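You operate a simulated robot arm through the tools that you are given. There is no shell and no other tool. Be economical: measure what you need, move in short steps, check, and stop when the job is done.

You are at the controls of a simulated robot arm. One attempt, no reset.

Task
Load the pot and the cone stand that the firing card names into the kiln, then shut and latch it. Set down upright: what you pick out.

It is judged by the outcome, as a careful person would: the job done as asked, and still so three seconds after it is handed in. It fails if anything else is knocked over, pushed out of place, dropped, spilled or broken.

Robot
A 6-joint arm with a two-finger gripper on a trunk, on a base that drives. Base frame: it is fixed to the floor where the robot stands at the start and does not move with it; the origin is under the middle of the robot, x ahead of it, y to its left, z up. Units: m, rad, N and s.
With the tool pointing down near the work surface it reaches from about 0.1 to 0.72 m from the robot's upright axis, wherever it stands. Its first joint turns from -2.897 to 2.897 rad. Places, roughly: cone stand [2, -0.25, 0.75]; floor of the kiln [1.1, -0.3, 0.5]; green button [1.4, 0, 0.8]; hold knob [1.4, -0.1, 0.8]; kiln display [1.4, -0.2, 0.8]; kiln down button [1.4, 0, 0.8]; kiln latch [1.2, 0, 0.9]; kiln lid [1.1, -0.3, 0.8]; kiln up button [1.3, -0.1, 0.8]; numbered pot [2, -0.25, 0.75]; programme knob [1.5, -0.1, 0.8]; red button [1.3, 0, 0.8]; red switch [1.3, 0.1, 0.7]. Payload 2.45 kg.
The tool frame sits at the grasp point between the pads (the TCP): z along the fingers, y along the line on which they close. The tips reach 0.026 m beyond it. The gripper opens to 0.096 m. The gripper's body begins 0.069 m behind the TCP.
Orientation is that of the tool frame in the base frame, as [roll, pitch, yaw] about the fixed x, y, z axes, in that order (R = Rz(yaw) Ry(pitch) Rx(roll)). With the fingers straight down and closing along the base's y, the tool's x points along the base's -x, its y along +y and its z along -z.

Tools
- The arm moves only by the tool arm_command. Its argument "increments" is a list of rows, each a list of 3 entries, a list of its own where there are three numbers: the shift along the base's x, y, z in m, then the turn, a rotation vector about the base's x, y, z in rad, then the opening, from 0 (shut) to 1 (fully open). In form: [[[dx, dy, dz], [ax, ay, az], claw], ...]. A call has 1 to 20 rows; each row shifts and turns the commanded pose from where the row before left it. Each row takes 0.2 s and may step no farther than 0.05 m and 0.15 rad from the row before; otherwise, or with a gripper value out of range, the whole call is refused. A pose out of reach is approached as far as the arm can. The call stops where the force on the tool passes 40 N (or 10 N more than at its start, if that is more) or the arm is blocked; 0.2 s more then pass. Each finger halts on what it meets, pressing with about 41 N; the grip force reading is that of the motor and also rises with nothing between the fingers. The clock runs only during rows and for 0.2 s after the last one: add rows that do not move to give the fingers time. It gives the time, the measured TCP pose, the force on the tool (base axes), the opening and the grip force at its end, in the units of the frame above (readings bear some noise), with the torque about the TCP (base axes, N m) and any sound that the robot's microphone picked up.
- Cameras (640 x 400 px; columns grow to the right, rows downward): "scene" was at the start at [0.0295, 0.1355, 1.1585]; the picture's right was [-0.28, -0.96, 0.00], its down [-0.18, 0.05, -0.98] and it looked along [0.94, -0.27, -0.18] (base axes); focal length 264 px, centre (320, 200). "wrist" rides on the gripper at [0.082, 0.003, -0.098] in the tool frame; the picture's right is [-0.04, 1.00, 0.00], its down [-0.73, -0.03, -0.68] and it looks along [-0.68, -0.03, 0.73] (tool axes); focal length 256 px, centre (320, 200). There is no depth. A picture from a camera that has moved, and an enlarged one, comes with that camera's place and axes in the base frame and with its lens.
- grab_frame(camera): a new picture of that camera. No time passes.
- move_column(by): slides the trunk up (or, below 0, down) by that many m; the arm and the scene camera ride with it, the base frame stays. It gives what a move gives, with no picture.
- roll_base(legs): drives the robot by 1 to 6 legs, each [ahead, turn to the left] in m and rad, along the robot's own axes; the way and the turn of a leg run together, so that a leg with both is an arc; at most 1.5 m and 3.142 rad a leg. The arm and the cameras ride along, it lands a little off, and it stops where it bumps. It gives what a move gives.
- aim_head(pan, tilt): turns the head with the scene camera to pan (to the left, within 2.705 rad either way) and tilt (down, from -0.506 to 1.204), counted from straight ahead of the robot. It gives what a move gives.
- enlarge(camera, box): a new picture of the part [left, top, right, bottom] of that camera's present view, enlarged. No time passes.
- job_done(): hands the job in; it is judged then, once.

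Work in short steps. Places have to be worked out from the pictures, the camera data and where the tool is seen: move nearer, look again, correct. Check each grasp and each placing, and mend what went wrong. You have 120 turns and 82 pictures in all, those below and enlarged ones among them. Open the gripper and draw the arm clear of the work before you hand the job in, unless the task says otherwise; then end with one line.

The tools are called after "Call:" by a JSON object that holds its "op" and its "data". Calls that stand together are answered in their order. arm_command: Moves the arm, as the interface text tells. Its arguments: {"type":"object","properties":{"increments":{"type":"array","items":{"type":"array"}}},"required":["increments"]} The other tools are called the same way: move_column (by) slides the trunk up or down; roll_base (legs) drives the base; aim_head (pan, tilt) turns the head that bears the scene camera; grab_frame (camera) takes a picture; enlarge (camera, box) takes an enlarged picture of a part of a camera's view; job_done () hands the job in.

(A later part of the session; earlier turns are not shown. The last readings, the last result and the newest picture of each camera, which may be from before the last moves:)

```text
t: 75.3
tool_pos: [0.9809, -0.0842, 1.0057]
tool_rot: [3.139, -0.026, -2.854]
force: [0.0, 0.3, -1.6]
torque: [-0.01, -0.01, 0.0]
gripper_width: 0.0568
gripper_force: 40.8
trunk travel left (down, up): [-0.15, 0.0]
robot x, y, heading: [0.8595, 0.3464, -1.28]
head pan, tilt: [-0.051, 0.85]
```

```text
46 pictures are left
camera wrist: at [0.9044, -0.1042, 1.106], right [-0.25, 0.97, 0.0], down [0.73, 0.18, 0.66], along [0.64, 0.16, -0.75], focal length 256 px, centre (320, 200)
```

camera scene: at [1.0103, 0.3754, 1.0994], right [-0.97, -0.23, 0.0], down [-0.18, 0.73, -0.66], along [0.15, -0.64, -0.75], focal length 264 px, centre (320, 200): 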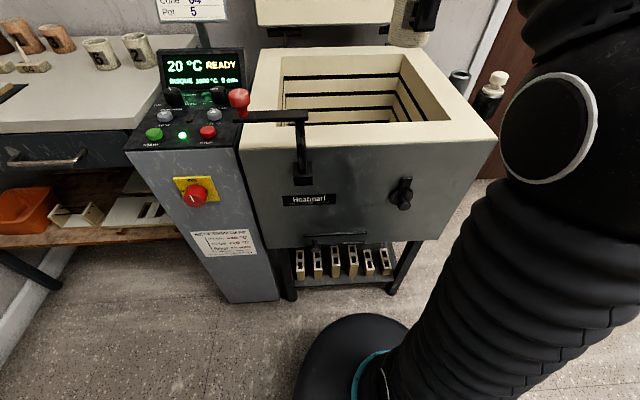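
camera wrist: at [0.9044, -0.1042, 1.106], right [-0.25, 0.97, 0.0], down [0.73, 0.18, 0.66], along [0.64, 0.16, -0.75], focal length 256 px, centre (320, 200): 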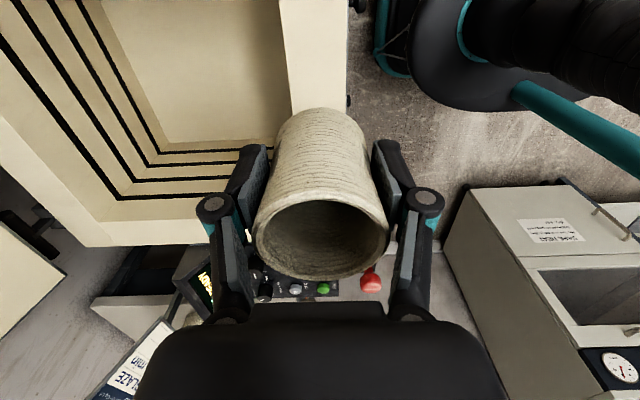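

Robot is in place; the interior is visible. I'll move the pot over the left half of the chamber, target ≈(1.123, −0.219), staying above the rim (≈0.785).

Call:
{"op": "arm_command", "data": {"increments": [[[0.0285, -0.027, -0.015], [0, 0, 0], 0.3], [[0.0285, -0.027, -0.015], [0, 0, 0], 0.3], [[0.0285, -0.027, -0.015], [0, 0, 0], 0.3], [[0.0285, -0.027, -0.015], [0, 0, 0], 0.3], [[0.0286, -0.0264, -0.016], [0, 0, 0], 0.3], [[0, 0, 0], [0, 0, 0], 0.3]]}}

Call:
{"op": "aim_head", "data": {"pan": 0.0, "tilt": 0.75}}

Call:
{"op": "grab_frame", "data": {"camera": "scene"}}

Call:
{"op": "grab_frame", "data": {"camera": "wrist"}}

```text
t: 76.7
tool_pos: [1.125, -0.2181, 0.926]
tool_rot: [3.141, -0.027, -2.856]
force: [-1.0, -0.7, -1.4]
torque: [0.0, 0.02, -0.02]
gripper_width: 0.0569
gripper_force: 40.3
trunk travel left (down, up): [-0.15, 0.0]
robot x, y, heading: [0.8558, 0.3468, -1.284]
head pan, tilt: [-0.051, 0.85]
```

```text
t: 77.4
tool_pos: [1.1258, -0.2193, 0.9274]
tool_rot: [3.14, -0.026, -2.854]
force: [0.1, 0.1, -0.6]
torque: [0.0, -0.01, 0.03]
gripper_width: 0.0569
gripper_force: 41.0
trunk travel left (down, up): [-0.15, 0.0]
robot x, y, heading: [0.8578, 0.346, -1.285]
head pan, tilt: [0.0, 0.75]
```

```text
45 pictures are left
camera scene: at [1.0155, 0.3719, 1.1073], right [-0.96, -0.28, 0.0], down [-0.19, 0.65, -0.73], along [0.21, -0.7, -0.68], focal length 264 px, centre (320, 200)
```

scene: 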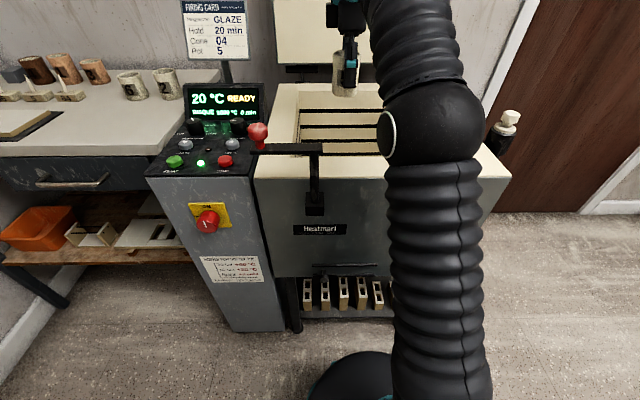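

```text
44 pictures are left
camera wrist: at [1.0485, -0.2386, 1.0262], right [-0.25, 0.97, 0.0], down [0.73, 0.18, 0.66], along [0.64, 0.16, -0.75], focal length 256 px, centre (320, 200)
```

wrist: 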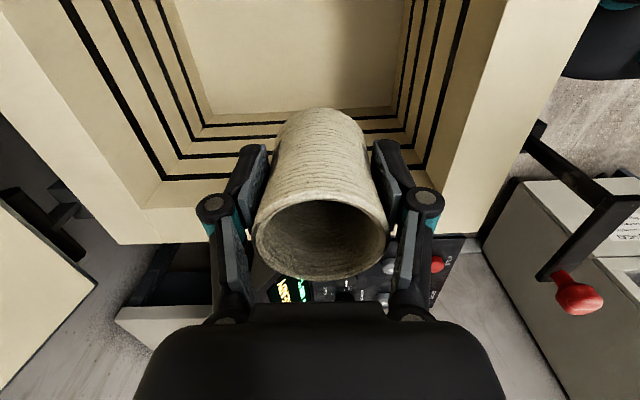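

Chamber floor seems to be around z 0.53–0.56. I'll descend to TCP 0.65 first, and look.

Call:
{"op": "arm_command", "data": {"increments": [[[0, 0, -0.035], [0, 0, 0], 0.3], [[0, 0, -0.035], [0, 0, 0], 0.3], [[0, 0, -0.035], [0, 0, 0], 0.3], [[0, 0, -0.035], [0, 0, 0], 0.3], [[0, 0, -0.035], [0, 0, 0], 0.3], [[0, 0, -0.035], [0, 0, 0], 0.3], [[0, 0, -0.035], [0, 0, 0], 0.3], [[0, 0, -0.03], [0, 0, 0], 0.3], [[0, 0, 0], [0, 0, 0], 0.3]]}}

Call:
{"op": "grab_frame", "data": {"camera": "scene"}}

Call:
{"op": "grab_frame", "data": {"camera": "wrist"}}

```text
t: 79.4
tool_pos: [1.12, -0.2178, 0.6549]
tool_rot: [3.139, -0.027, -2.853]
force: [-0.2, 0.5, -2.0]
torque: [-0.02, 0.03, 0.01]
gripper_width: 0.0571
gripper_force: 41.0
trunk travel left (down, up): [-0.15, 0.0]
robot x, y, heading: [0.8608, 0.3455, -1.286]
head pan, tilt: [0.0, 0.75]
```

```text
43 pictures are left
camera scene: at [1.0155, 0.3719, 1.1073], right [-0.96, -0.28, 0.0], down [-0.19, 0.65, -0.73], along [0.21, -0.7, -0.68], focal length 264 px, centre (320, 200)
```

scene: 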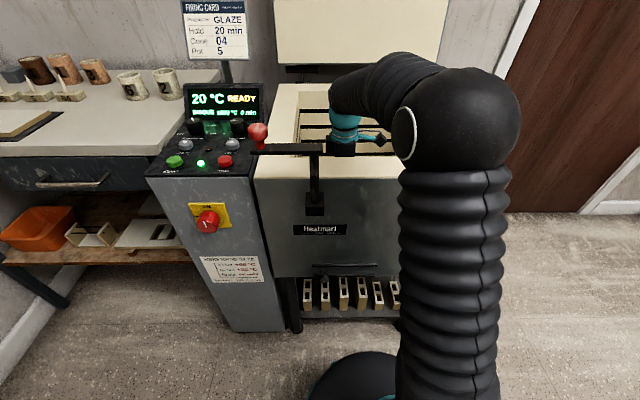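

```text
42 pictures are left
camera wrist: at [1.0445, -0.2371, 0.754], right [-0.25, 0.97, 0.0], down [0.73, 0.18, 0.66], along [0.64, 0.16, -0.75], focal length 256 px, centre (320, 200)
```

wrist: 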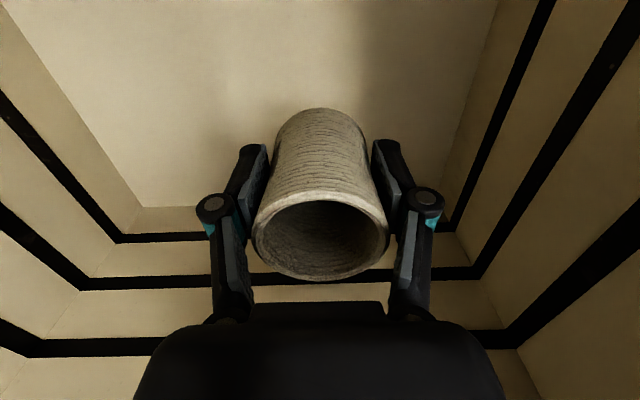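

Floor ≈0.53. Descend to about 2 cm above contact, then creep.

Call:
{"op": "arm_command", "data": {"increments": [[[0, 0, -0.02], [0, 0, 0], 0.3], [[0, 0, -0.02], [0, 0, 0], 0.3], [[0, 0, -0.015], [0, 0, 0], 0.3], [[0, 0, 0], [0, 0, 0], 0.3]]}}

Call:
{"op": "arm_command", "data": {"increments": [[[0, 0, -0.005], [0, 0, 0], 0.3], [[0, 0, -0.005], [0, 0, 0], 0.3], [[0, 0, 0], [0, 0, 0], 0.3]]}}

Call:
{"op": "arm_command", "data": {"increments": [[[0, 0, -0.005], [0, 0, 0], 0.3], [[0, 0, 0], [0, 0, 0], 0.3]]}}

Call:
{"op": "grab_frame", "data": {"camera": "wrist"}}

```text
t: 80.4
tool_pos: [1.1237, -0.218, 0.6005]
tool_rot: [3.141, -0.027, -2.854]
force: [-0.3, 0.2, -0.8]
torque: [0.02, 0.05, 0.02]
gripper_width: 0.0569
gripper_force: 41.1
trunk travel left (down, up): [-0.15, 0.0]
robot x, y, heading: [0.8587, 0.3463, -1.287]
head pan, tilt: [0.0, 0.75]
```

```text
t: 81.2
tool_pos: [1.123, -0.2185, 0.5894]
tool_rot: [3.14, -0.026, -2.854]
force: [0.3, 0.2, -1.3]
torque: [0.02, -0.01, 0.02]
gripper_width: 0.0569
gripper_force: 41.2
trunk travel left (down, up): [-0.15, 0.0]
robot x, y, heading: [0.8606, 0.3449, -1.284]
head pan, tilt: [0.0, 0.75]
```

```text
t: 81.8
tool_pos: [1.1237, -0.2197, 0.5846]
tool_rot: [3.138, -0.026, -2.854]
force: [-0.7, 0.6, -0.7]
torque: [-0.02, 0.0, 0.02]
gripper_width: 0.057
gripper_force: 40.8
trunk travel left (down, up): [-0.15, 0.0]
robot x, y, heading: [0.8588, 0.345, -1.286]
head pan, tilt: [0.0, 0.75]
```

```text
41 pictures are left
camera wrist: at [1.0471, -0.2385, 0.6842], right [-0.25, 0.97, 0.0], down [0.73, 0.18, 0.66], along [0.64, 0.16, -0.75], focal length 256 px, centre (320, 200)
```

wrist: 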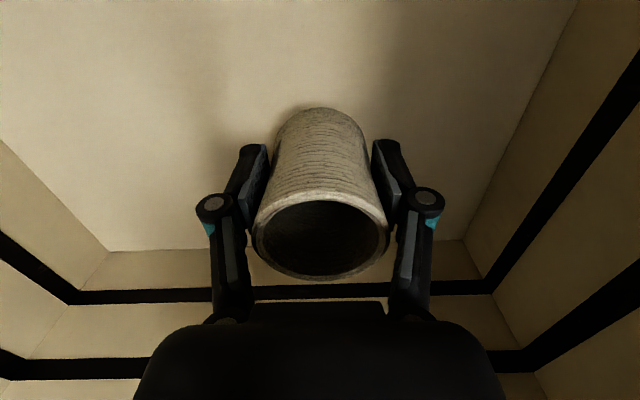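

No contact yet; continue in 4 mm steps.

Call:
{"op": "arm_command", "data": {"increments": [[[0, 0, -0.004], [0, 0, 0], 0.3], [[0, 0, -0.004], [0, 0, 0], 0.3], [[0, 0, 0], [0, 0, 0], 0.3]]}}

Call:
{"op": "arm_command", "data": {"increments": [[[0, 0, -0.004], [0, 0, 0], 0.3], [[0, 0, 0], [0, 0, 0], 0.3]]}}

Call:
{"op": "arm_command", "data": {"increments": [[[0, 0, -0.004], [0, 0, 0], 0.3], [[0, 0, 0], [0, 0, 0], 0.3]]}}

Call:
{"op": "grab_frame", "data": {"camera": "wrist"}}

```text
t: 82.6
tool_pos: [1.1245, -0.2183, 0.5774]
tool_rot: [3.139, -0.024, -2.856]
force: [0.5, -0.4, -1.0]
torque: [0.03, 0.0, 0.01]
gripper_width: 0.0569
gripper_force: 40.7
trunk travel left (down, up): [-0.15, 0.0]
robot x, y, heading: [0.858, 0.3443, -1.287]
head pan, tilt: [0.0, 0.75]
```

```text
t: 83.2
tool_pos: [1.1247, -0.2193, 0.574]
tool_rot: [3.139, -0.026, -2.853]
force: [0.0, 0.9, -0.5]
torque: [-0.01, 0.01, 0.01]
gripper_width: 0.0569
gripper_force: 41.1
trunk travel left (down, up): [-0.15, 0.0]
robot x, y, heading: [0.8585, 0.3441, -1.285]
head pan, tilt: [0.0, 0.75]
```

```text
t: 83.8
tool_pos: [1.1238, -0.2182, 0.5692]
tool_rot: [3.141, -0.028, -2.854]
force: [0.0, -1.0, -2.0]
torque: [0.0, 0.03, 0.01]
gripper_width: 0.0568
gripper_force: 40.9
trunk travel left (down, up): [-0.15, 0.0]
robot x, y, heading: [0.8593, 0.3429, -1.283]
head pan, tilt: [0.0, 0.75]
```

```text
40 pictures are left
camera wrist: at [1.0473, -0.2382, 0.6686], right [-0.25, 0.97, 0.0], down [0.73, 0.18, 0.66], along [0.64, 0.16, -0.75], focal length 256 px, centre (320, 200)
```

wrist: 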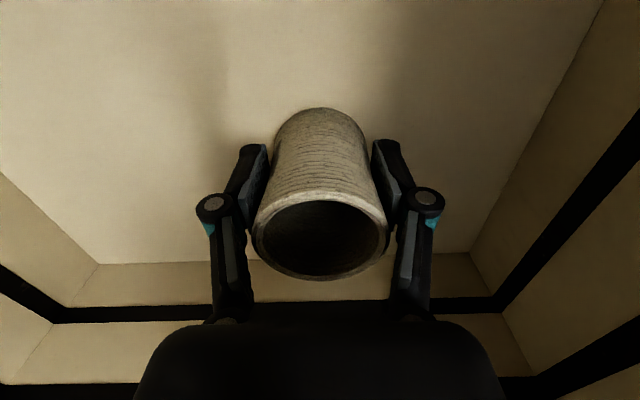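

Parallax puts the floor at ≈0.517, contact near TCP 0.563. Keep creeping.

Call:
{"op": "arm_command", "data": {"increments": [[[0, 0, -0.004], [0, 0, 0], 0.3], [[0, 0, 0], [0, 0, 0], 0.3]]}}

Call:
{"op": "arm_command", "data": {"increments": [[[0, 0, -0.003], [0, 0, 0], 0.3], [[0, 0, 0], [0, 0, 0], 0.3]]}}

Call:
{"op": "arm_command", "data": {"increments": [[[0, 0, -0.003], [0, 0, 0], 0.3], [[0, 0, 0], [0, 0, 0], 0.3]]}}

Call:
{"op": "arm_command", "data": {"increments": [[[0, 0, -0.003], [0, 0, 0], 0.3], [[0, 0, 0], [0, 0, 0], 0.3]]}}

```text
t: 84.4
tool_pos: [1.1223, -0.2181, 0.5668]
tool_rot: [3.141, -0.026, -2.854]
force: [-0.2, 2.2, 11.6]
torque: [0.18, -0.03, 0.06]
gripper_width: 0.0569
gripper_force: 40.8
trunk travel left (down, up): [-0.15, 0.0]
robot x, y, heading: [0.858, 0.3455, -1.286]
head pan, tilt: [0.0, 0.75]
```

```text
t: 85.0
tool_pos: [1.1229, -0.2188, 0.5655]
tool_rot: [-3.139, -0.026, -2.853]
force: [1.2, 6.8, 29.6]
torque: [0.29, -0.17, 0.14]
gripper_width: 0.0573
gripper_force: 40.9
trunk travel left (down, up): [-0.15, 0.0]
robot x, y, heading: [0.8562, 0.3482, -1.287]
head pan, tilt: [0.0, 0.75]
```

```text
t: 85.6
tool_pos: [1.1229, -0.2189, 0.5604]
tool_rot: [-3.141, -0.027, -2.853]
force: [2.3, 3.9, 29.9]
torque: [0.17, -0.24, 0.12]
gripper_width: 0.0571
gripper_force: 41.1
trunk travel left (down, up): [-0.15, 0.0]
robot x, y, heading: [0.859, 0.3481, -1.286]
head pan, tilt: [0.0, 0.75]
```

```text
t: 86.2
tool_pos: [1.1223, -0.2186, 0.5561]
tool_rot: [-3.141, -0.025, -2.855]
force: [-1.7, -0.5, 30.1]
torque: [0.03, -0.14, 0.08]
gripper_width: 0.057
gripper_force: 41.5
trunk travel left (down, up): [-0.15, 0.0]
robot x, y, heading: [0.8549, 0.3433, -1.282]
head pan, tilt: [0.0, 0.75]
```

Contact at TCP ≈0.567 (floor ≈0.521); the pot is seated. Open the gripper and rise straight up.

Call:
{"op": "arm_command", "data": {"increments": [[[0, 0, 0], [0, 0, 0], 0.75], [[0, 0, 0], [0, 0, 0], 1], [[0, 0, 0.004], [0, 0, 0], 1], [[0, 0, 0], [0, 0, 0], 1]]}}

Call:
{"op": "arm_command", "data": {"increments": [[[0, 0, 0.03], [0, 0, 0], 1], [[0, 0, 0.035], [0, 0, 0], 1], [[0, 0, 0.04], [0, 0, 0], 1], [[0, 0, 0.04], [0, 0, 0], 1], [[0, 0, 0.04], [0, 0, 0], 1], [[0, 0, 0.04], [0, 0, 0], 1], [[0, 0, 0.04], [0, 0, 0], 1], [[0, 0, 0.04], [0, 0, 0], 1], [[0, 0, 0.04], [0, 0, 0], 1]]}}

Call:
{"op": "grab_frame", "data": {"camera": "wrist"}}

```text
t: 87.2
tool_pos: [1.1237, -0.2187, 0.5596]
tool_rot: [3.139, -0.026, -2.854]
force: [0.4, -0.2, 0.2]
torque: [0.02, 0.02, -0.01]
gripper_width: 0.0961
gripper_force: 0.1
trunk travel left (down, up): [-0.15, 0.0]
robot x, y, heading: [0.858, 0.3386, -1.288]
head pan, tilt: [0.0, 0.75]
```

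```text
t: 89.2
tool_pos: [1.1225, -0.2207, 0.9053]
tool_rot: [3.138, -0.027, -2.854]
force: [0.1, -0.4, 0.4]
torque: [0.03, 0.03, 0.01]
gripper_width: 0.0961
gripper_force: 0.1
trunk travel left (down, up): [-0.15, 0.0]
robot x, y, heading: [0.8571, 0.3441, -1.284]
head pan, tilt: [0.0, 0.75]
```

```text
39 pictures are left
camera wrist: at [1.046, -0.2399, 1.0044], right [-0.25, 0.97, 0.0], down [0.73, 0.18, 0.66], along [0.64, 0.16, -0.75], focal length 256 px, centre (320, 200)
```

wrist: 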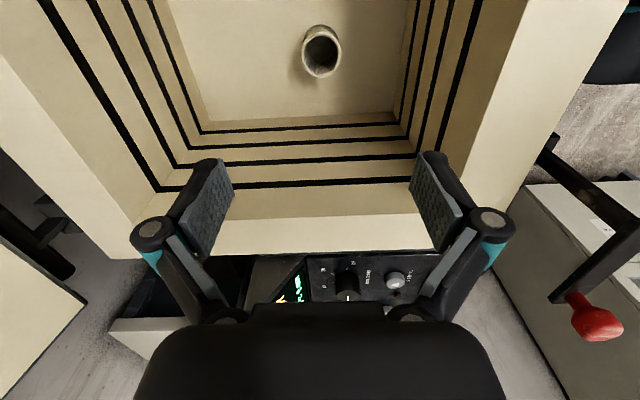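

Pot 5 stands upright on the kiln floor. Now retract and return to the bench for cone stand 04.

Call:
{"op": "arm_command", "data": {"increments": [[[-0.0285, 0.027, 0.02], [0, 0, 0], 1], [[-0.0285, 0.027, 0.02], [0, 0, 0], 1], [[-0.0285, 0.027, 0.02], [0, 0, 0], 1], [[-0.0285, 0.027, 0.02], [0, 0, 0], 1], [[-0.0285, 0.028, 0.02], [0, 0, 0], 1]]}}

Call:
{"op": "roll_base", "data": {"legs": [[-0.33, 0], [0, 1.02], [0.94, 0], [0, -1.02]]}}

Call:
{"op": "aim_head", "data": {"pan": 0.1, "tilt": 0.55}}

Call:
{"op": "grab_frame", "data": {"camera": "scene"}}

```text
t: 90.4
tool_pos: [0.9808, -0.0834, 1.0039]
tool_rot: [3.139, -0.026, -2.852]
force: [0.4, -0.5, -1.1]
torque: [0.1, 0.0, -0.02]
gripper_width: 0.0959
gripper_force: 0.0
trunk travel left (down, up): [-0.15, 0.0]
robot x, y, heading: [0.8591, 0.3448, -1.292]
head pan, tilt: [0.0, 0.75]
```

```text
t: 102.1
tool_pos: [1.7857, 0.0134, 1.0045]
tool_rot: [3.14, -0.026, -2.82]
force: [0.1, 0.3, -0.1]
torque: [-0.02, 0.02, 0.0]
gripper_width: 0.0963
gripper_force: 0.2
trunk travel left (down, up): [-0.15, 0.0]
robot x, y, heading: [1.6468, 0.4351, -1.252]
head pan, tilt: [0.0, 0.75]
```

```text
t: 102.8
tool_pos: [1.7856, 0.0129, 1.0044]
tool_rot: [-3.141, -0.028, -2.819]
force: [-0.6, -0.6, -0.9]
torque: [0.0, -0.02, 0.0]
gripper_width: 0.0962
gripper_force: 0.0
trunk travel left (down, up): [-0.15, 0.0]
robot x, y, heading: [1.6468, 0.4355, -1.25]
head pan, tilt: [0.099, 0.55]
```

```text
38 pictures are left
camera scene: at [1.8154, 0.4648, 1.1246], right [-0.91, -0.41, 0.0], down [-0.21, 0.48, -0.85], along [0.35, -0.78, -0.52], focal length 264 px, centre (320, 200)
```

scene: 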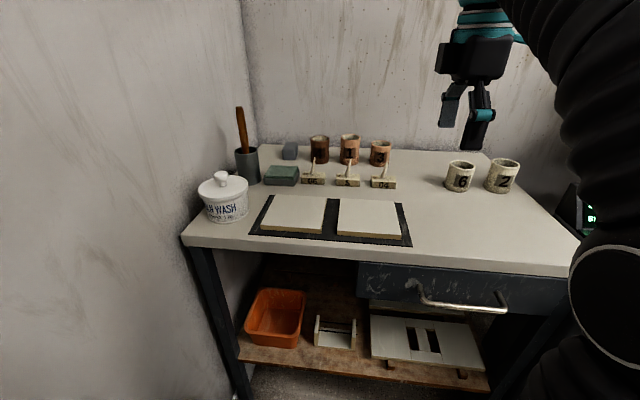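

Stand 04 is at ≈(1.913, −0.156). I'll hover above it and check with the wrist camera.

Call:
{"op": "arm_command", "data": {"increments": [[[0.025, -0.03, -0.005], [0, 0, 0], 1], [[0.025, -0.034, -0.015], [0, 0, 0], 1], [[0.025, -0.034, -0.015], [0, 0, 0], 1], [[0.025, -0.034, -0.02], [0, 0, 0], 1], [[0.025, -0.034, -0.02], [0, 0, 0], 1], [[0, 0, 0], [0, 0, 0], 1]]}}

Call:
{"op": "grab_frame", "data": {"camera": "wrist"}}

Call:
{"op": "enlarge", "data": {"camera": "scene", "box": [280, 60, 480, 210]}}

```text
t: 104.2
tool_pos: [1.9082, -0.1478, 0.9263]
tool_rot: [-3.14, -0.027, -2.819]
force: [-0.2, -0.1, -0.4]
torque: [0.04, 0.01, 0.0]
gripper_width: 0.0957
gripper_force: 0.0
out of reach, approached as far as the arm can: row 5
trunk travel left (down, up): [-0.15, 0.0]
robot x, y, heading: [1.6474, 0.4372, -1.25]
head pan, tilt: [0.099, 0.55]
```

```text
37 pictures are left
camera wrist: at [1.8323, -0.1699, 1.0274], right [-0.28, 0.96, 0.0], down [0.72, 0.21, 0.66], along [0.63, 0.18, -0.75], focal length 256 px, centre (320, 200)
```

wrist: 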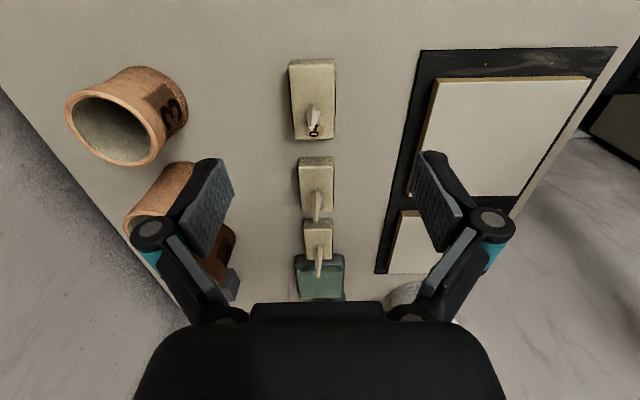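

```text
2.67 times, centred on (380, 135) of scene
camera zoom: at [1.8155, 0.4647, 1.1247], right [-0.91, -0.41, 0.0], down [-0.21, 0.48, -0.85], along [0.35, -0.78, -0.52], focal length 703 px, centre (160, 373)
```

zoom: 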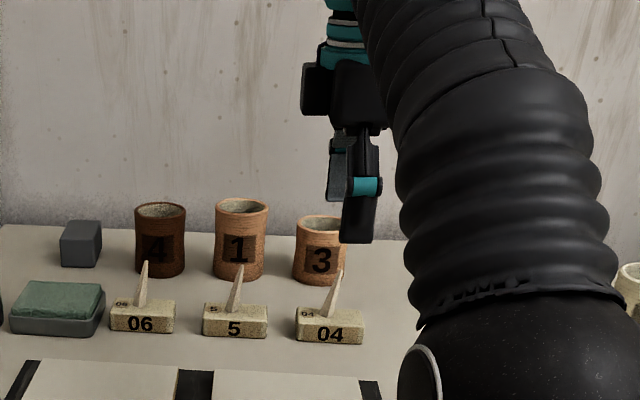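

Stand 04 (nearest block, ≈3.5 cm wide) is centred at ≈(1.903, −0.157). I'll narrow the opening to 75% to keep clear of pot 3 and descend to z 0.832.

Call:
{"op": "arm_command", "data": {"increments": [[[-0.005, -0.009, 0], [0, 0, 0], 0.75], [[0, 0, -0.02], [0, 0, 0], 0.75], [[0, 0, -0.025], [0, 0, 0], 0.75], [[0, 0, -0.025], [0, 0, 0], 0.75], [[0, 0, 0], [0, 0, 0], 0.75]]}}

Call:
{"op": "grab_frame", "data": {"camera": "wrist"}}

Call:
{"op": "enlarge", "data": {"camera": "scene", "box": [300, 90, 460, 210]}}

```text
t: 105.4
tool_pos: [1.903, -0.1554, 0.852]
tool_rot: [3.14, -0.026, -2.822]
force: [-0.4, -0.8, -0.1]
torque: [-0.01, -0.06, 0.02]
gripper_width: 0.0719
gripper_force: 0.1
out of reach, approached as far as the arm can: row 1
trunk travel left (down, up): [-0.15, 0.0]
robot x, y, heading: [1.6494, 0.4381, -1.25]
head pan, tilt: [0.099, 0.55]
```

```text
35 pictures are left
camera wrist: at [1.8284, -0.1781, 0.9516], right [-0.28, 0.96, 0.0], down [0.72, 0.21, 0.66], along [0.63, 0.18, -0.75], focal length 256 px, centre (320, 200)
```

wrist: 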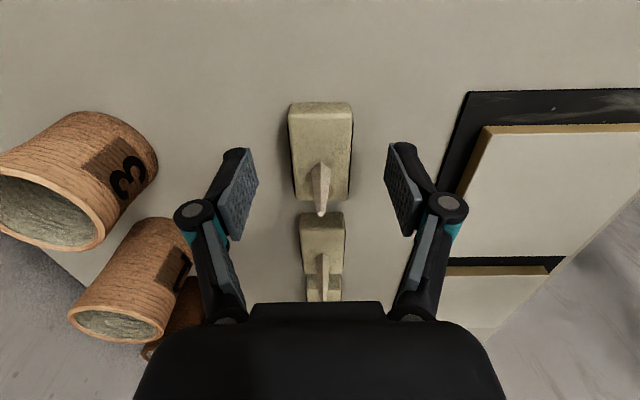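

```text
3.33 times, centred on (380, 150) of scene
camera zoom: at [1.8155, 0.4647, 1.1247], right [-0.91, -0.41, 0.0], down [-0.21, 0.48, -0.85], along [0.35, -0.78, -0.52], focal length 879 px, centre (120, 367)
```

zoom: 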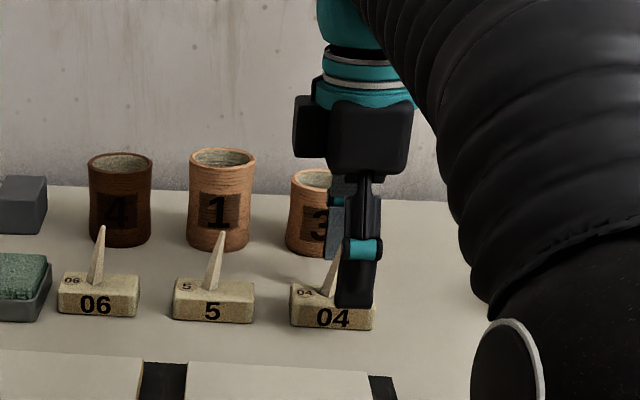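

Aligned. Final 2 cm down, a small shift, and close.

Call:
{"op": "arm_command", "data": {"increments": [[[0.004, 0.0, -0.01], [0, 0, 0], 0.75], [[0, -0.001, -0.01], [0, 0, 0], 0.75], [[0, 0, 0], [0, 0, 0], 0.5], [[0, 0, 0], [0, 0, 0], 0.2], [[0, 0, 0], [0, 0, 0], 0.1], [[0, 0, 0], [0, 0, 0], 0.1]]}}

Call:
{"op": "arm_command", "data": {"increments": [[[0, 0, 0.015], [0, 0, 0], 0.1], [[0, 0, 0.02], [0, 0, 0], 0.1], [[0, 0, 0], [0, 0, 0], 0.1]]}}

Call:
{"op": "grab_frame", "data": {"camera": "wrist"}}

Call:
{"op": "enlarge", "data": {"camera": "scene", "box": [300, 90, 460, 210]}}

```text
t: 106.8
tool_pos: [1.9072, -0.1576, 0.8314]
tool_rot: [3.139, -0.026, -2.82]
force: [0.4, -0.6, 2.3]
torque: [0.05, 0.0, -0.02]
gripper_width: 0.035
gripper_force: 40.8
trunk travel left (down, up): [-0.15, 0.0]
robot x, y, heading: [1.6501, 0.4358, -1.257]
head pan, tilt: [0.099, 0.55]
```

```text
t: 107.6
tool_pos: [1.9068, -0.1568, 0.8682]
tool_rot: [3.141, -0.025, -2.822]
force: [-0.4, 0.2, -1.5]
torque: [0.02, -0.01, -0.01]
gripper_width: 0.0352
gripper_force: 40.9
trunk travel left (down, up): [-0.15, 0.0]
robot x, y, heading: [1.6462, 0.4347, -1.248]
head pan, tilt: [0.099, 0.55]
```

```text
33 pictures are left
camera wrist: at [1.8309, -0.1803, 0.968], right [-0.28, 0.96, 0.0], down [0.72, 0.21, 0.66], along [0.63, 0.18, -0.75], focal length 256 px, centre (320, 200)
```

wrist: 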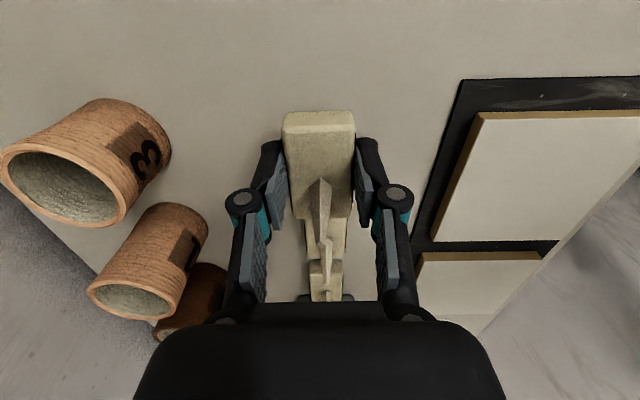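

```text
3.33 times, centred on (380, 150) of scene
camera zoom: at [1.8155, 0.4647, 1.1247], right [-0.91, -0.41, 0.0], down [-0.21, 0.48, -0.85], along [0.35, -0.78, -0.52], focal length 879 px, centre (120, 367)
```

zoom: 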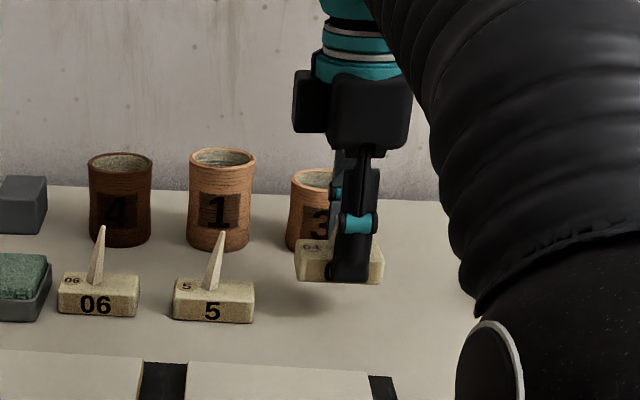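

Stand 04 is held level. Lift, retract, and drive back to the kiln.

Call:
{"op": "arm_command", "data": {"increments": [[[0, 0, 0.025], [0, 0, 0], 0.1], [[-0.005, 0.005, 0.02], [0, 0, 0], 0.1], [[-0.023, 0.033, 0.015], [0, 0, 0], 0.1], [[-0.023, 0.033, 0.015], [0, 0, 0], 0.1], [[-0.023, 0.033, 0.02], [0, 0, 0], 0.1], [[-0.023, 0.033, 0.02], [0, 0, 0], 0.1], [[-0.023, 0.033, 0.02], [0, 0, 0], 0.1], [[0, 0, 0], [0, 0, 0], 0.1]]}}

Call:
{"op": "roll_base", "data": {"legs": [[0, 1.0], [-0.92, 0], [0, -1.03]]}}

Call:
{"op": "aim_head", "data": {"pan": 0.0, "tilt": 0.55}}

Call:
{"op": "grab_frame", "data": {"camera": "scene"}}

```text
t: 109.4
tool_pos: [1.7897, 0.0133, 1.0005]
tool_rot: [3.137, -0.025, -2.821]
force: [0.2, -0.9, -0.3]
torque: [0.04, 0.02, -0.02]
gripper_width: 0.0348
gripper_force: 41.1
trunk travel left (down, up): [-0.15, 0.0]
robot x, y, heading: [1.6484, 0.4369, -1.249]
head pan, tilt: [0.099, 0.55]
```

```text
t: 119.4
tool_pos: [0.8852, 0.243, 0.9999]
tool_rot: [3.141, -0.027, -2.872]
force: [0.0, 0.1, 0.9]
torque: [0.04, -0.03, -0.01]
gripper_width: 0.0351
gripper_force: 40.9
trunk travel left (down, up): [-0.15, 0.0]
robot x, y, heading: [0.7619, 0.6738, -1.298]
head pan, tilt: [0.099, 0.55]
```

```text
t: 120.0
tool_pos: [0.8858, 0.2433, 1.0011]
tool_rot: [3.138, -0.027, -2.872]
force: [0.7, 0.4, -0.9]
torque: [-0.01, -0.01, 0.0]
gripper_width: 0.035
gripper_force: 40.8
trunk travel left (down, up): [-0.15, 0.0]
robot x, y, heading: [0.7656, 0.6756, -1.299]
head pan, tilt: [0.0, 0.55]
```

```text
31 pictures are left
camera scene: at [0.9253, 0.6899, 1.1247], right [-0.96, -0.27, 0.0], down [-0.14, 0.5, -0.85], along [0.23, -0.82, -0.52], focal length 264 px, centre (320, 200)
```

scene: 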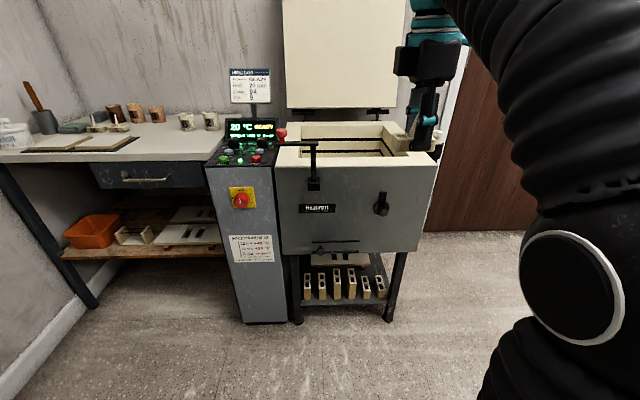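

Call:
{"op": "roll_base", "data": {"legs": [[0.345, 0.01]]}}

```text
t: 122.3
tool_pos: [0.9805, -0.0813, 0.9995]
tool_rot: [3.139, -0.026, -2.862]
force: [0.5, -0.7, -0.7]
torque: [-0.01, -0.01, 0.03]
gripper_width: 0.035
gripper_force: 40.6
trunk travel left (down, up): [-0.15, 0.0]
robot x, y, heading: [0.8571, 0.3445, -1.293]
head pan, tilt: [0.0, 0.55]
```

The base is at the same loading place as before. I'll move the stand over (1.021, −0.260), right of the pot, and check with the wrist camera.

Call:
{"op": "arm_command", "data": {"increments": [[[0.008, -0.0357, -0.015], [0, 0, 0], 0.1], [[0.008, -0.0357, -0.015], [0, 0, 0], 0.1], [[0.008, -0.0357, -0.015], [0, 0, 0], 0.1], [[0.008, -0.0357, -0.015], [0, 0, 0], 0.1], [[0.0085, -0.0357, -0.015], [0, 0, 0], 0.1], [[0, 0, 0], [0, 0, 0], 0.1]]}}

Call:
{"op": "grab_frame", "data": {"camera": "wrist"}}

```text
t: 123.7
tool_pos: [1.019, -0.2605, 0.9278]
tool_rot: [3.14, -0.027, -2.86]
force: [-0.1, -0.3, -0.6]
torque: [0.04, 0.0, 0.03]
gripper_width: 0.0348
gripper_force: 41.1
trunk travel left (down, up): [-0.15, 0.0]
robot x, y, heading: [0.8549, 0.351, -1.293]
head pan, tilt: [0.0, 0.55]
```

```text
30 pictures are left
camera wrist: at [0.943, -0.2798, 1.0276], right [-0.24, 0.97, 0.0], down [0.73, 0.18, 0.66], along [0.64, 0.16, -0.75], focal length 256 px, centre (320, 200)
```

wrist: 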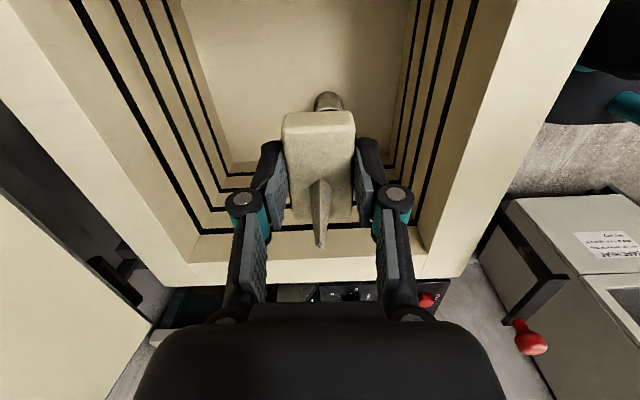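

Clear. Descend to TCP ≈0.578.

Call:
{"op": "arm_command", "data": {"increments": [[[0, 0, -0.035], [0, 0, 0], 0.1], [[0, 0, -0.035], [0, 0, 0], 0.1], [[0, 0, -0.035], [0, 0, 0], 0.1], [[0, 0, -0.035], [0, 0, 0], 0.1], [[0, 0, -0.035], [0, 0, 0], 0.1], [[0, 0, -0.035], [0, 0, 0], 0.1], [[0, 0, -0.035], [0, 0, 0], 0.1], [[0, 0, -0.035], [0, 0, 0], 0.1], [[0, 0, -0.035], [0, 0, 0], 0.1], [[0, 0, -0.03], [0, 0, 0], 0.1], [[0, 0, 0], [0, 0, 0], 0.1]]}}

Call:
{"op": "grab_frame", "data": {"camera": "wrist"}}

Call:
{"op": "grab_frame", "data": {"camera": "scene"}}

```text
t: 126.1
tool_pos: [1.0221, -0.2618, 0.5803]
tool_rot: [3.138, -0.025, -2.862]
force: [-0.5, -0.2, -0.9]
torque: [-0.03, 0.0, 0.0]
gripper_width: 0.035
gripper_force: 41.6
trunk travel left (down, up): [-0.15, 0.0]
robot x, y, heading: [0.8564, 0.3488, -1.293]
head pan, tilt: [0.0, 0.55]
```

```text
29 pictures are left
camera wrist: at [0.945, -0.2806, 0.6805], right [-0.24, 0.97, 0.0], down [0.73, 0.18, 0.66], along [0.64, 0.16, -0.75], focal length 256 px, centre (320, 200)
```

wrist: 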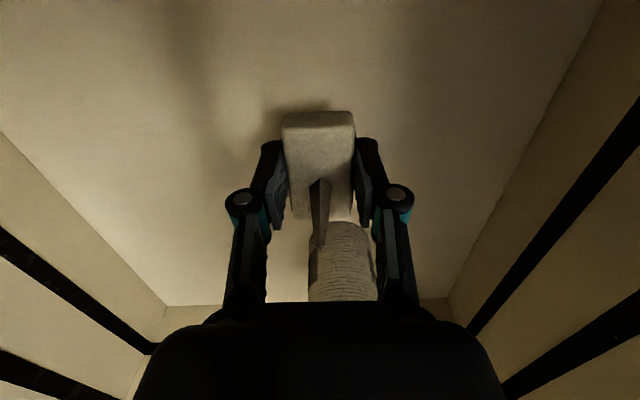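

```text
28 pictures are left
camera scene: at [1.0166, 0.3659, 1.1247], right [-0.96, -0.28, 0.0], down [-0.14, 0.5, -0.85], along [0.23, -0.82, -0.52], focal length 264 px, centre (320, 200)
```

scene: 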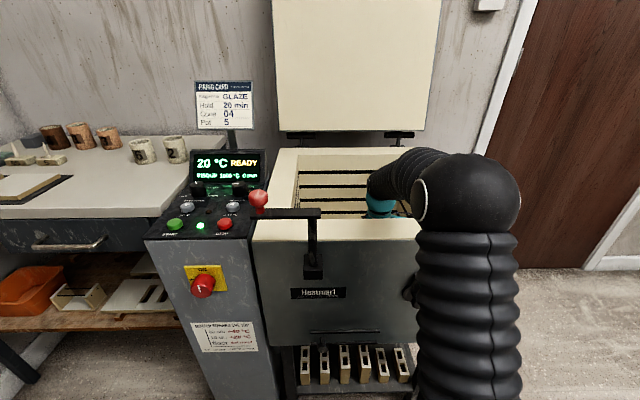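

Good clearance to the pot. Creep down to contact.

Call:
{"op": "arm_command", "data": {"increments": [[[0, 0, -0.009], [0, 0, 0], 0.1], [[0, 0, -0.009], [0, 0, 0], 0.1], [[0, 0, 0], [0, 0, 0], 0.1]]}}

Call:
{"op": "arm_command", "data": {"increments": [[[0, 0, -0.004], [0, 0, 0], 0.1], [[0, 0, -0.004], [0, 0, 0], 0.1], [[0, 0, 0], [0, 0, 0], 0.1]]}}

```text
t: 126.9
tool_pos: [1.0204, -0.2605, 0.5631]
tool_rot: [3.14, -0.025, -2.861]
force: [0.1, 0.4, -0.7]
torque: [-0.02, 0.0, 0.01]
gripper_width: 0.0346
gripper_force: 41.3
trunk travel left (down, up): [-0.15, 0.0]
robot x, y, heading: [0.8583, 0.3457, -1.294]
head pan, tilt: [0.0, 0.55]
```

```text
t: 127.7
tool_pos: [1.0217, -0.2605, 0.554]
tool_rot: [3.139, -0.027, -2.86]
force: [0.6, 0.6, -1.1]
torque: [-0.01, 0.02, 0.0]
gripper_width: 0.035
gripper_force: 40.9
trunk travel left (down, up): [-0.15, 0.0]
robot x, y, heading: [0.8592, 0.3469, -1.292]
head pan, tilt: [0.0, 0.55]
```

Call:
{"op": "arm_command", "data": {"increments": [[[0, 0, -0.004], [0, 0, 0], 0.1], [[0, 0, 0], [0, 0, 0], 0.1]]}}

```text
t: 128.3
tool_pos: [1.0204, -0.2596, 0.5516]
tool_rot: [-3.141, -0.025, -2.86]
force: [0.5, 0.8, 4.3]
torque: [-0.05, -0.1, -0.01]
gripper_width: 0.0354
gripper_force: 41.0
trunk travel left (down, up): [-0.15, 0.0]
robot x, y, heading: [0.8553, 0.3468, -1.296]
head pan, tilt: [0.0, 0.55]
```

Contact at 0.5516 as predicted. One more small press, then open and rise.

Call:
{"op": "arm_command", "data": {"increments": [[[0, 0, -0.002], [0, 0, 0], 0.1], [[0, 0, 0], [0, 0, 0], 0.1], [[0, 0, 0], [0, 0, 0], 0.5], [[0, 0, 0], [0, 0, 0], 0.75], [[0, 0, 0], [0, 0, 0], 0.75]]}}

Call:
{"op": "arm_command", "data": {"increments": [[[0, 0, 0.03], [0, 0, 0], 0.75], [[0, 0, 0.04], [0, 0, 0], 0.75], [[0, 0, 0.04], [0, 0, 0], 0.75], [[0, 0, 0.04], [0, 0, 0], 0.75], [[0, 0, 0.04], [0, 0, 0], 0.75], [[0, 0, 0.04], [0, 0, 0], 0.75], [[0, 0, 0.04], [0, 0, 0], 0.75], [[0, 0, 0.04], [0, 0, 0], 0.75], [[0, 0, 0.04], [0, 0, 0], 0.75]]}}

Call:
{"op": "grab_frame", "data": {"camera": "wrist"}}

```text
t: 129.5
tool_pos: [1.0216, -0.2589, 0.5492]
tool_rot: [3.141, -0.025, -2.861]
force: [-0.2, -0.1, -0.1]
torque: [0.01, 0.01, 0.05]
gripper_width: 0.072
gripper_force: 0.1
trunk travel left (down, up): [-0.15, 0.0]
robot x, y, heading: [0.8575, 0.3477, -1.294]
head pan, tilt: [0.0, 0.55]
```

```text
t: 131.5
tool_pos: [1.0202, -0.2596, 0.8981]
tool_rot: [3.141, -0.025, -2.861]
force: [0.4, -0.5, -0.5]
torque: [-0.01, -0.04, 0.01]
gripper_width: 0.0719
gripper_force: 0.1
trunk travel left (down, up): [-0.15, 0.0]
robot x, y, heading: [0.8545, 0.3471, -1.289]
head pan, tilt: [0.0, 0.55]
```

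```text
27 pictures are left
camera wrist: at [0.945, -0.2787, 0.9981], right [-0.24, 0.97, 0.0], down [0.73, 0.18, 0.66], along [0.64, 0.16, -0.75], focal length 256 px, centre (320, 200)
```

wrist: 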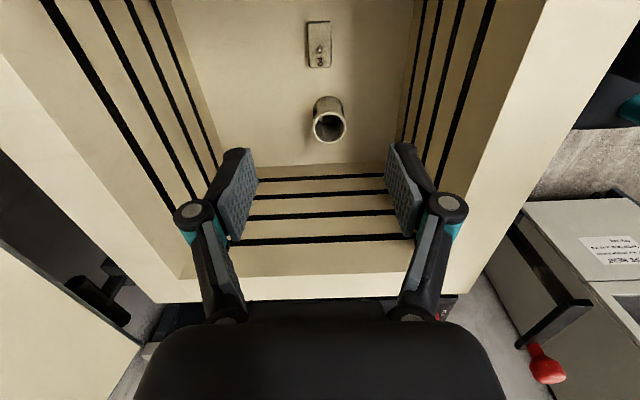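

Both items stand upright in the chamber. The lid's handle is now too high to reach from the front, so I'll go to the kiln's right side and hook the lid from behind its near edge. First retract, back up and look along the right side.

Call:
{"op": "arm_command", "data": {"increments": [[[-0.005, 0.02, 0.03], [0, 0, 0], 0.75], [[-0.01, 0.04, 0.03], [0, 0, 0], 0.5], [[-0.01, 0.042, 0.02], [0, 0, 0], 0.2], [[-0.01, 0.042, 0.02], [0, 0, 0], 0], [[-0.01, 0.042, 0], [0, 0, 0], 0], [[-0.01, 0.042, 0], [0, 0, 0], 0], [[-0.01, 0.042, 0], [0, 0, 0], 0]]}}

Call:
{"op": "roll_base", "data": {"legs": [[-0.3, 0], [0, -1.094], [0.487, 0]]}}

Call:
{"op": "aim_head", "data": {"pan": 1.1, "tilt": 0.3}}

Call:
{"op": "grab_frame", "data": {"camera": "scene"}}

```text
refused: row 2 steps farther than a row can; nothing moved
```

```text
t: 138.7
tool_pos: [-0.0256, -0.1592, 0.8979]
tool_rot: [3.139, -0.026, 2.36]
force: [0.2, 0.7, -0.5]
torque: [-0.01, -0.03, -0.01]
gripper_width: 0.072
gripper_force: 0.1
trunk travel left (down, up): [-0.15, 0.0]
robot x, y, heading: [0.4205, 0.2801, -2.353]
head pan, tilt: [0.0, 0.55]
```

```text
t: 140.1
tool_pos: [-0.0253, -0.1609, 0.8989]
tool_rot: [3.139, -0.026, 2.362]
force: [-0.1, -0.2, 0.1]
torque: [-0.02, 0.02, -0.03]
gripper_width: 0.072
gripper_force: 0.1
trunk travel left (down, up): [-0.15, 0.0]
robot x, y, heading: [0.4223, 0.2816, -2.351]
head pan, tilt: [1.1, 0.3]
```

```text
26 pictures are left
camera scene: at [0.6064, 0.1269, 1.1477], right [-0.95, -0.31, 0.0], down [-0.09, 0.28, -0.96], along [0.3, -0.91, -0.3], focal length 264 px, centre (320, 200)
```

scene: 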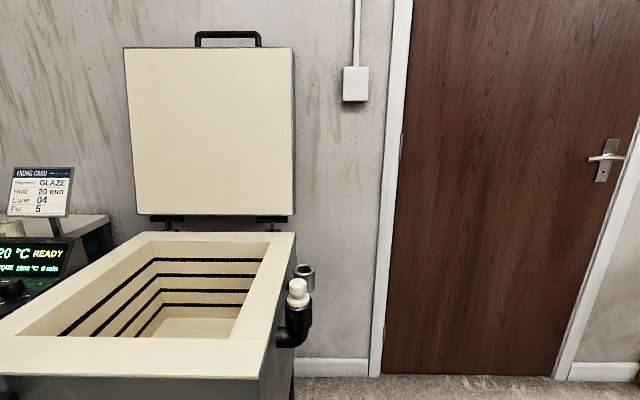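

The earlier arm row was refused, but the base drove on. The arm stayed above everything, and I won't chain those again. The lid leans slightly past vertical, close to the wall. I'll grip its right edge from the side, so first I'll set the tool to point level and forward, closing sideways.

Call:
{"op": "arm_command", "data": {"increments": [[[0.019, 0.018, 0.02], [0, 0, -0.143], 1], [[0.019, 0.018, 0.02], [0, 0, -0.143], 1], [[0.019, 0.018, 0.02], [0, 0, -0.143], 1], [[0.019, 0.018, 0.02], [0, 0, -0.143], 1], [[0.019, 0.018, 0.02], [0, 0, -0.143], 1], [[0, 0, 0], [0, 0, -0.143], 1], [[0, 0, 0], [0, 0, -0.143], 1], [[0, 0, 0], [0, 0, -0.143], 1], [[0, 0, 0], [0, 0, -0.143], 1], [[0, 0, 0], [0, 0, -0.143], 1], [[0, 0, 0], [0, 0, -0.143], 1]]}}

Call:
{"op": "arm_command", "data": {"increments": [[[0, 0, 0], [-0.1017, 0.1005, 0], 1], [[0, 0, 0], [-0.1017, 0.1005, 0], 1], [[0, 0, 0], [-0.1017, 0.1005, 0], 1], [[0, 0, 0], [-0.1017, 0.1005, 0], 1], [[0, 0, 0], [-0.1017, 0.1005, 0], 1], [[0, 0, 0], [-0.1017, 0.1005, 0], 1], [[0, 0, 0], [-0.1017, 0.1005, 0], 1], [[0, 0, 0], [-0.1017, 0.1005, 0], 1], [[0, 0, 0], [-0.1017, 0.1005, 0], 1], [[0, 0, 0], [-0.1017, 0.1005, 0], 1], [[0, 0, 0], [-0.1017, 0.1005, 0], 1]]}}

```text
t: 142.5
tool_pos: [0.0697, -0.0686, 0.9898]
tool_rot: [3.141, -0.021, 0.787]
force: [0.6, -0.1, 0.1]
torque: [0.01, 0.03, -0.02]
gripper_width: 0.096
gripper_force: 0.0
out of reach, approached as far as the arm can: row 5
trunk travel left (down, up): [-0.15, 0.0]
robot x, y, heading: [0.4243, 0.2798, -2.348]
head pan, tilt: [1.1, 0.3]
```

```text
t: 144.9
tool_pos: [0.0675, -0.0666, 0.9908]
tool_rot: [-3.139, 1.483, 0.777]
force: [0.2, 0.1, -0.3]
torque: [0.0, 0.0, 0.01]
gripper_width: 0.0959
gripper_force: 0.0
out of reach, approached as far as the arm can: row 11
trunk travel left (down, up): [-0.15, 0.0]
robot x, y, heading: [0.4214, 0.2799, -2.351]
head pan, tilt: [1.1, 0.3]
```

Tool is level. I'll drive to the right side, reversing so that the arm does not sweep towards the wall. Target is about (0.27, −0.51), facing along the kiln's width.

Call:
{"op": "roll_base", "data": {"legs": [[0, -2.545], [-0.81, 0], [0, -1.1]]}}

Call:
{"op": "aim_head", "data": {"pan": -0.2, "tilt": 0.1}}

Call:
{"op": "grab_frame", "data": {"camera": "scene"}}

Call:
{"op": "grab_frame", "data": {"camera": "wrist"}}

```text
t: 157.8
tool_pos: [0.7858, -0.3615, 0.991]
tool_rot: [3.141, 1.48, -2.828]
force: [-0.2, 0.6, 0.2]
torque: [0.01, 0.02, -0.01]
gripper_width: 0.0962
gripper_force: 0.1
trunk travel left (down, up): [-0.15, 0.0]
robot x, y, heading: [0.3132, -0.5146, 0.33]
head pan, tilt: [1.1, 0.3]
```

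```text
t: 159.3
tool_pos: [0.7841, -0.3605, 0.9916]
tool_rot: [3.14, 1.48, -2.828]
force: [0.2, -0.3, -0.4]
torque: [-0.02, 0.01, 0.0]
gripper_width: 0.0962
gripper_force: 0.0
trunk travel left (down, up): [-0.15, 0.0]
robot x, y, heading: [0.3124, -0.5122, 0.332]
head pan, tilt: [-0.201, 0.099]
```

```text
25 pictures are left
camera scene: at [0.2955, -0.3684, 1.1663], right [0.13, -0.99, 0.0], down [-0.1, -0.01, -0.99], along [0.99, 0.13, -0.1], focal length 264 px, centre (320, 200)
```

scene: 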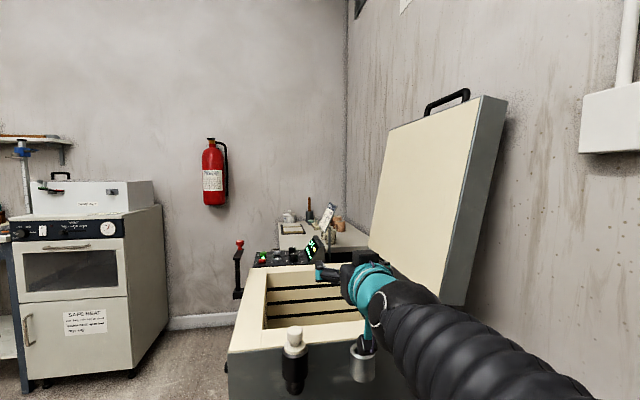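

```text
24 pictures are left
camera wrist: at [0.6832, -0.3905, 0.9179], right [-0.31, 0.95, 0.04], down [-0.57, -0.22, 0.79], along [0.76, 0.22, 0.61], focal length 256 px, centre (320, 200)
```

wrist: 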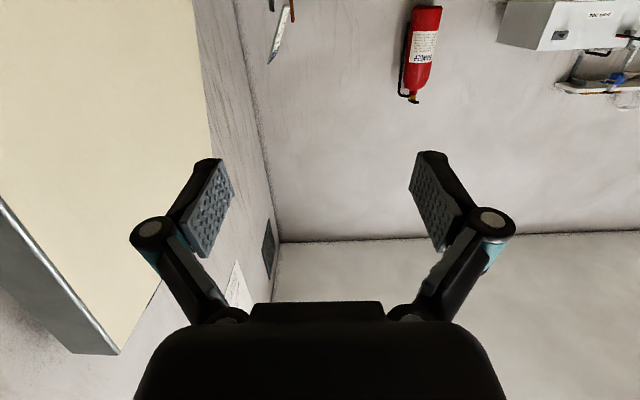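

The lid leans ≈9° past vertical. Its right edge is at e≈−0.195, thickness ≈7 cm, mid-plane at s≈0 at z 1.05. I'll move the open gripper alongside that edge, rolling 9° to match.

Call:
{"op": "arm_command", "data": {"increments": [[[0.0075, -0.042, 0.0086], [0.04, 0.012, 0], 1], [[0.0075, -0.042, 0.0086], [0.04, 0.012, 0], 1], [[0.0075, -0.042, 0.0086], [0.04, 0.012, 0], 1], [[0.0075, -0.042, 0.0086], [0.037, 0.011, 0], 1], [[0.0075, -0.042, 0.0086], [0, 0, 0], 1], [[0.0075, -0.042, 0.0086], [0, 0, 0], 1], [[0.0075, -0.042, 0.0086], [0, 0, 0], 1], [[0, 0, 0], [0, 0, 0], 1]]}}

Call:
{"op": "grab_frame", "data": {"camera": "wrist"}}

Call:
{"op": "grab_frame", "data": {"camera": "scene"}}

```text
t: 160.3
tool_pos: [0.8002, -0.4253, 1.042]
tool_rot: [1.974, 1.424, 2.525]
force: [-0.1, 0.3, -0.5]
torque: [-0.03, 0.01, 0.03]
gripper_width: 0.0961
gripper_force: 0.1
trunk travel left (down, up): [-0.15, 0.0]
robot x, y, heading: [0.3093, -0.5138, 0.326]
head pan, tilt: [-0.201, 0.099]
stopped in row 5: the arm was blocked; the commanded pose is now the measured one
```

```text
23 pictures are left
camera wrist: at [0.7054, -0.4679, 0.9676], right [-0.51, 0.84, 0.17], down [-0.47, -0.44, 0.76], along [0.72, 0.3, 0.62], focal length 256 px, centre (320, 200)
```

wrist: 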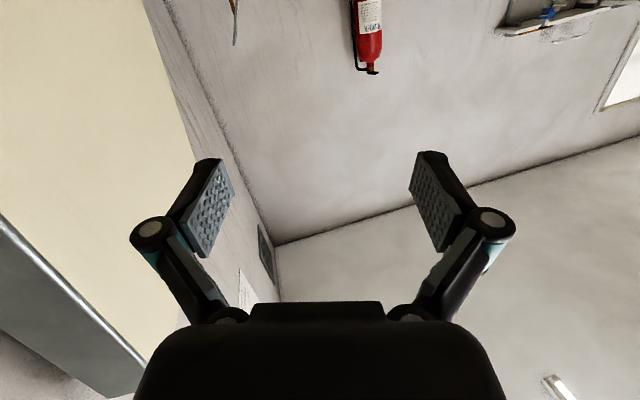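

```text
22 pictures are left
camera scene: at [0.2954, -0.3684, 1.1663], right [0.13, -0.99, 0.0], down [-0.1, -0.01, -1.0], along [0.99, 0.13, -0.1], focal length 264 px, centre (320, 200)
```

scene: 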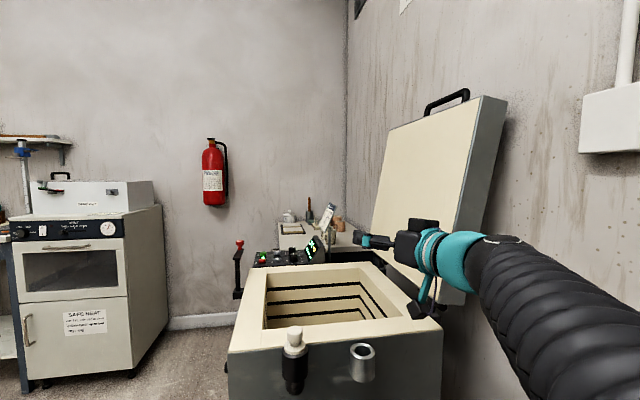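

Blocked near a wrist singularity with the tool level. I'll use a 45°-down tool instead, fingers shut, as a hook behind the lid's edge.

Call:
{"op": "arm_command", "data": {"increments": [[[-0.009, 0.029, 0], [0, 0, 0], 1], [[0, 0, 0.01], [-0.0627, 0.103, 0.0164], 1], [[0, 0, 0.01], [-0.0627, 0.103, 0.0164], 1], [[0, 0, 0.01], [-0.0627, 0.103, 0.0164], 1], [[0, 0, 0.01], [-0.0627, 0.103, 0.0164], 0.5], [[0, 0, 0.01], [-0.0627, 0.103, 0.0164], 0], [[0, 0, 0.01], [-0.0627, 0.103, 0.0164], 0], [[0, 0, 0], [0, 0, -0.13], 0], [[0, 0, 0], [0, 0, -0.13], 0], [[0, 0, 0], [-0.129, -0.039, 0], 0], [[0, 0, 0], [0, 0, 0], 0]]}}

```text
t: 162.7
tool_pos: [0.7923, -0.3967, 1.1036]
tool_rot: [-3.138, 0.785, -2.854]
force: [-0.2, 0.3, -0.3]
torque: [0.0, 0.01, 0.02]
gripper_width: 0.0
gripper_force: 28.5
trunk travel left (down, up): [-0.15, 0.0]
robot x, y, heading: [0.3118, -0.5124, 0.331]
head pan, tilt: [-0.201, 0.099]
```

Tool orientation is now exactly as wanted. Move it past the lid's edge plane, still outside the edge, to behind the lid.

Call:
{"op": "arm_command", "data": {"increments": [[[0.0084, -0.0418, 0], [0, 0, 0], 0], [[0.0084, -0.0418, 0], [0, 0, 0], 0], [[0.0084, -0.0418, 0], [0, 0, 0], 0], [[0.0084, -0.0418, 0], [0, 0, 0], 0], [[0.0084, -0.0418, 0], [0, 0, 0], 0], [[0.0084, -0.0418, 0], [0, 0, 0], 0], [[0.0084, -0.0418, 0], [0, 0, 0], 0], [[0.0084, -0.0418, 0], [0, 0, 0], 0]]}}

Call:
{"op": "grab_frame", "data": {"camera": "scene"}}

Call:
{"op": "grab_frame", "data": {"camera": "wrist"}}

```text
t: 164.5
tool_pos: [0.853, -0.7111, 1.1105]
tool_rot: [-3.12, 0.785, -2.835]
force: [-0.8, 0.0, 0.2]
torque: [0.01, 0.01, -0.03]
gripper_width: 0.0
gripper_force: 29.1
trunk travel left (down, up): [-0.15, 0.0]
robot x, y, heading: [0.3133, -0.5131, 0.34]
head pan, tilt: [-0.201, 0.099]
```

```text
21 pictures are left
camera scene: at [0.2893, -0.3506, 1.1645], right [0.14, -0.99, 0.02], down [-0.09, -0.03, -1.0], along [0.99, 0.14, -0.1], focal length 264 px, centre (320, 200)
```

scene: 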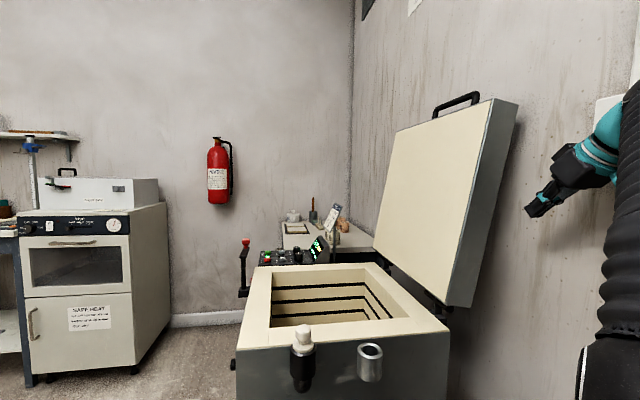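

```text
20 pictures are left
camera wrist: at [0.7299, -0.744, 1.1218], right [-0.26, 0.96, 0.01], down [0.04, 0.0, 1.0], along [0.96, 0.26, -0.04], focal length 256 px, centre (320, 200)
```

wrist: 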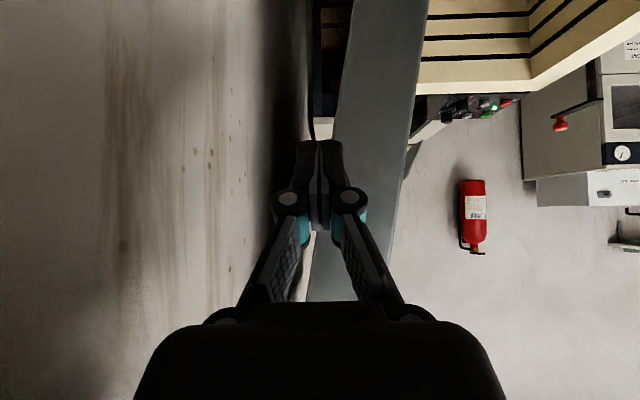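

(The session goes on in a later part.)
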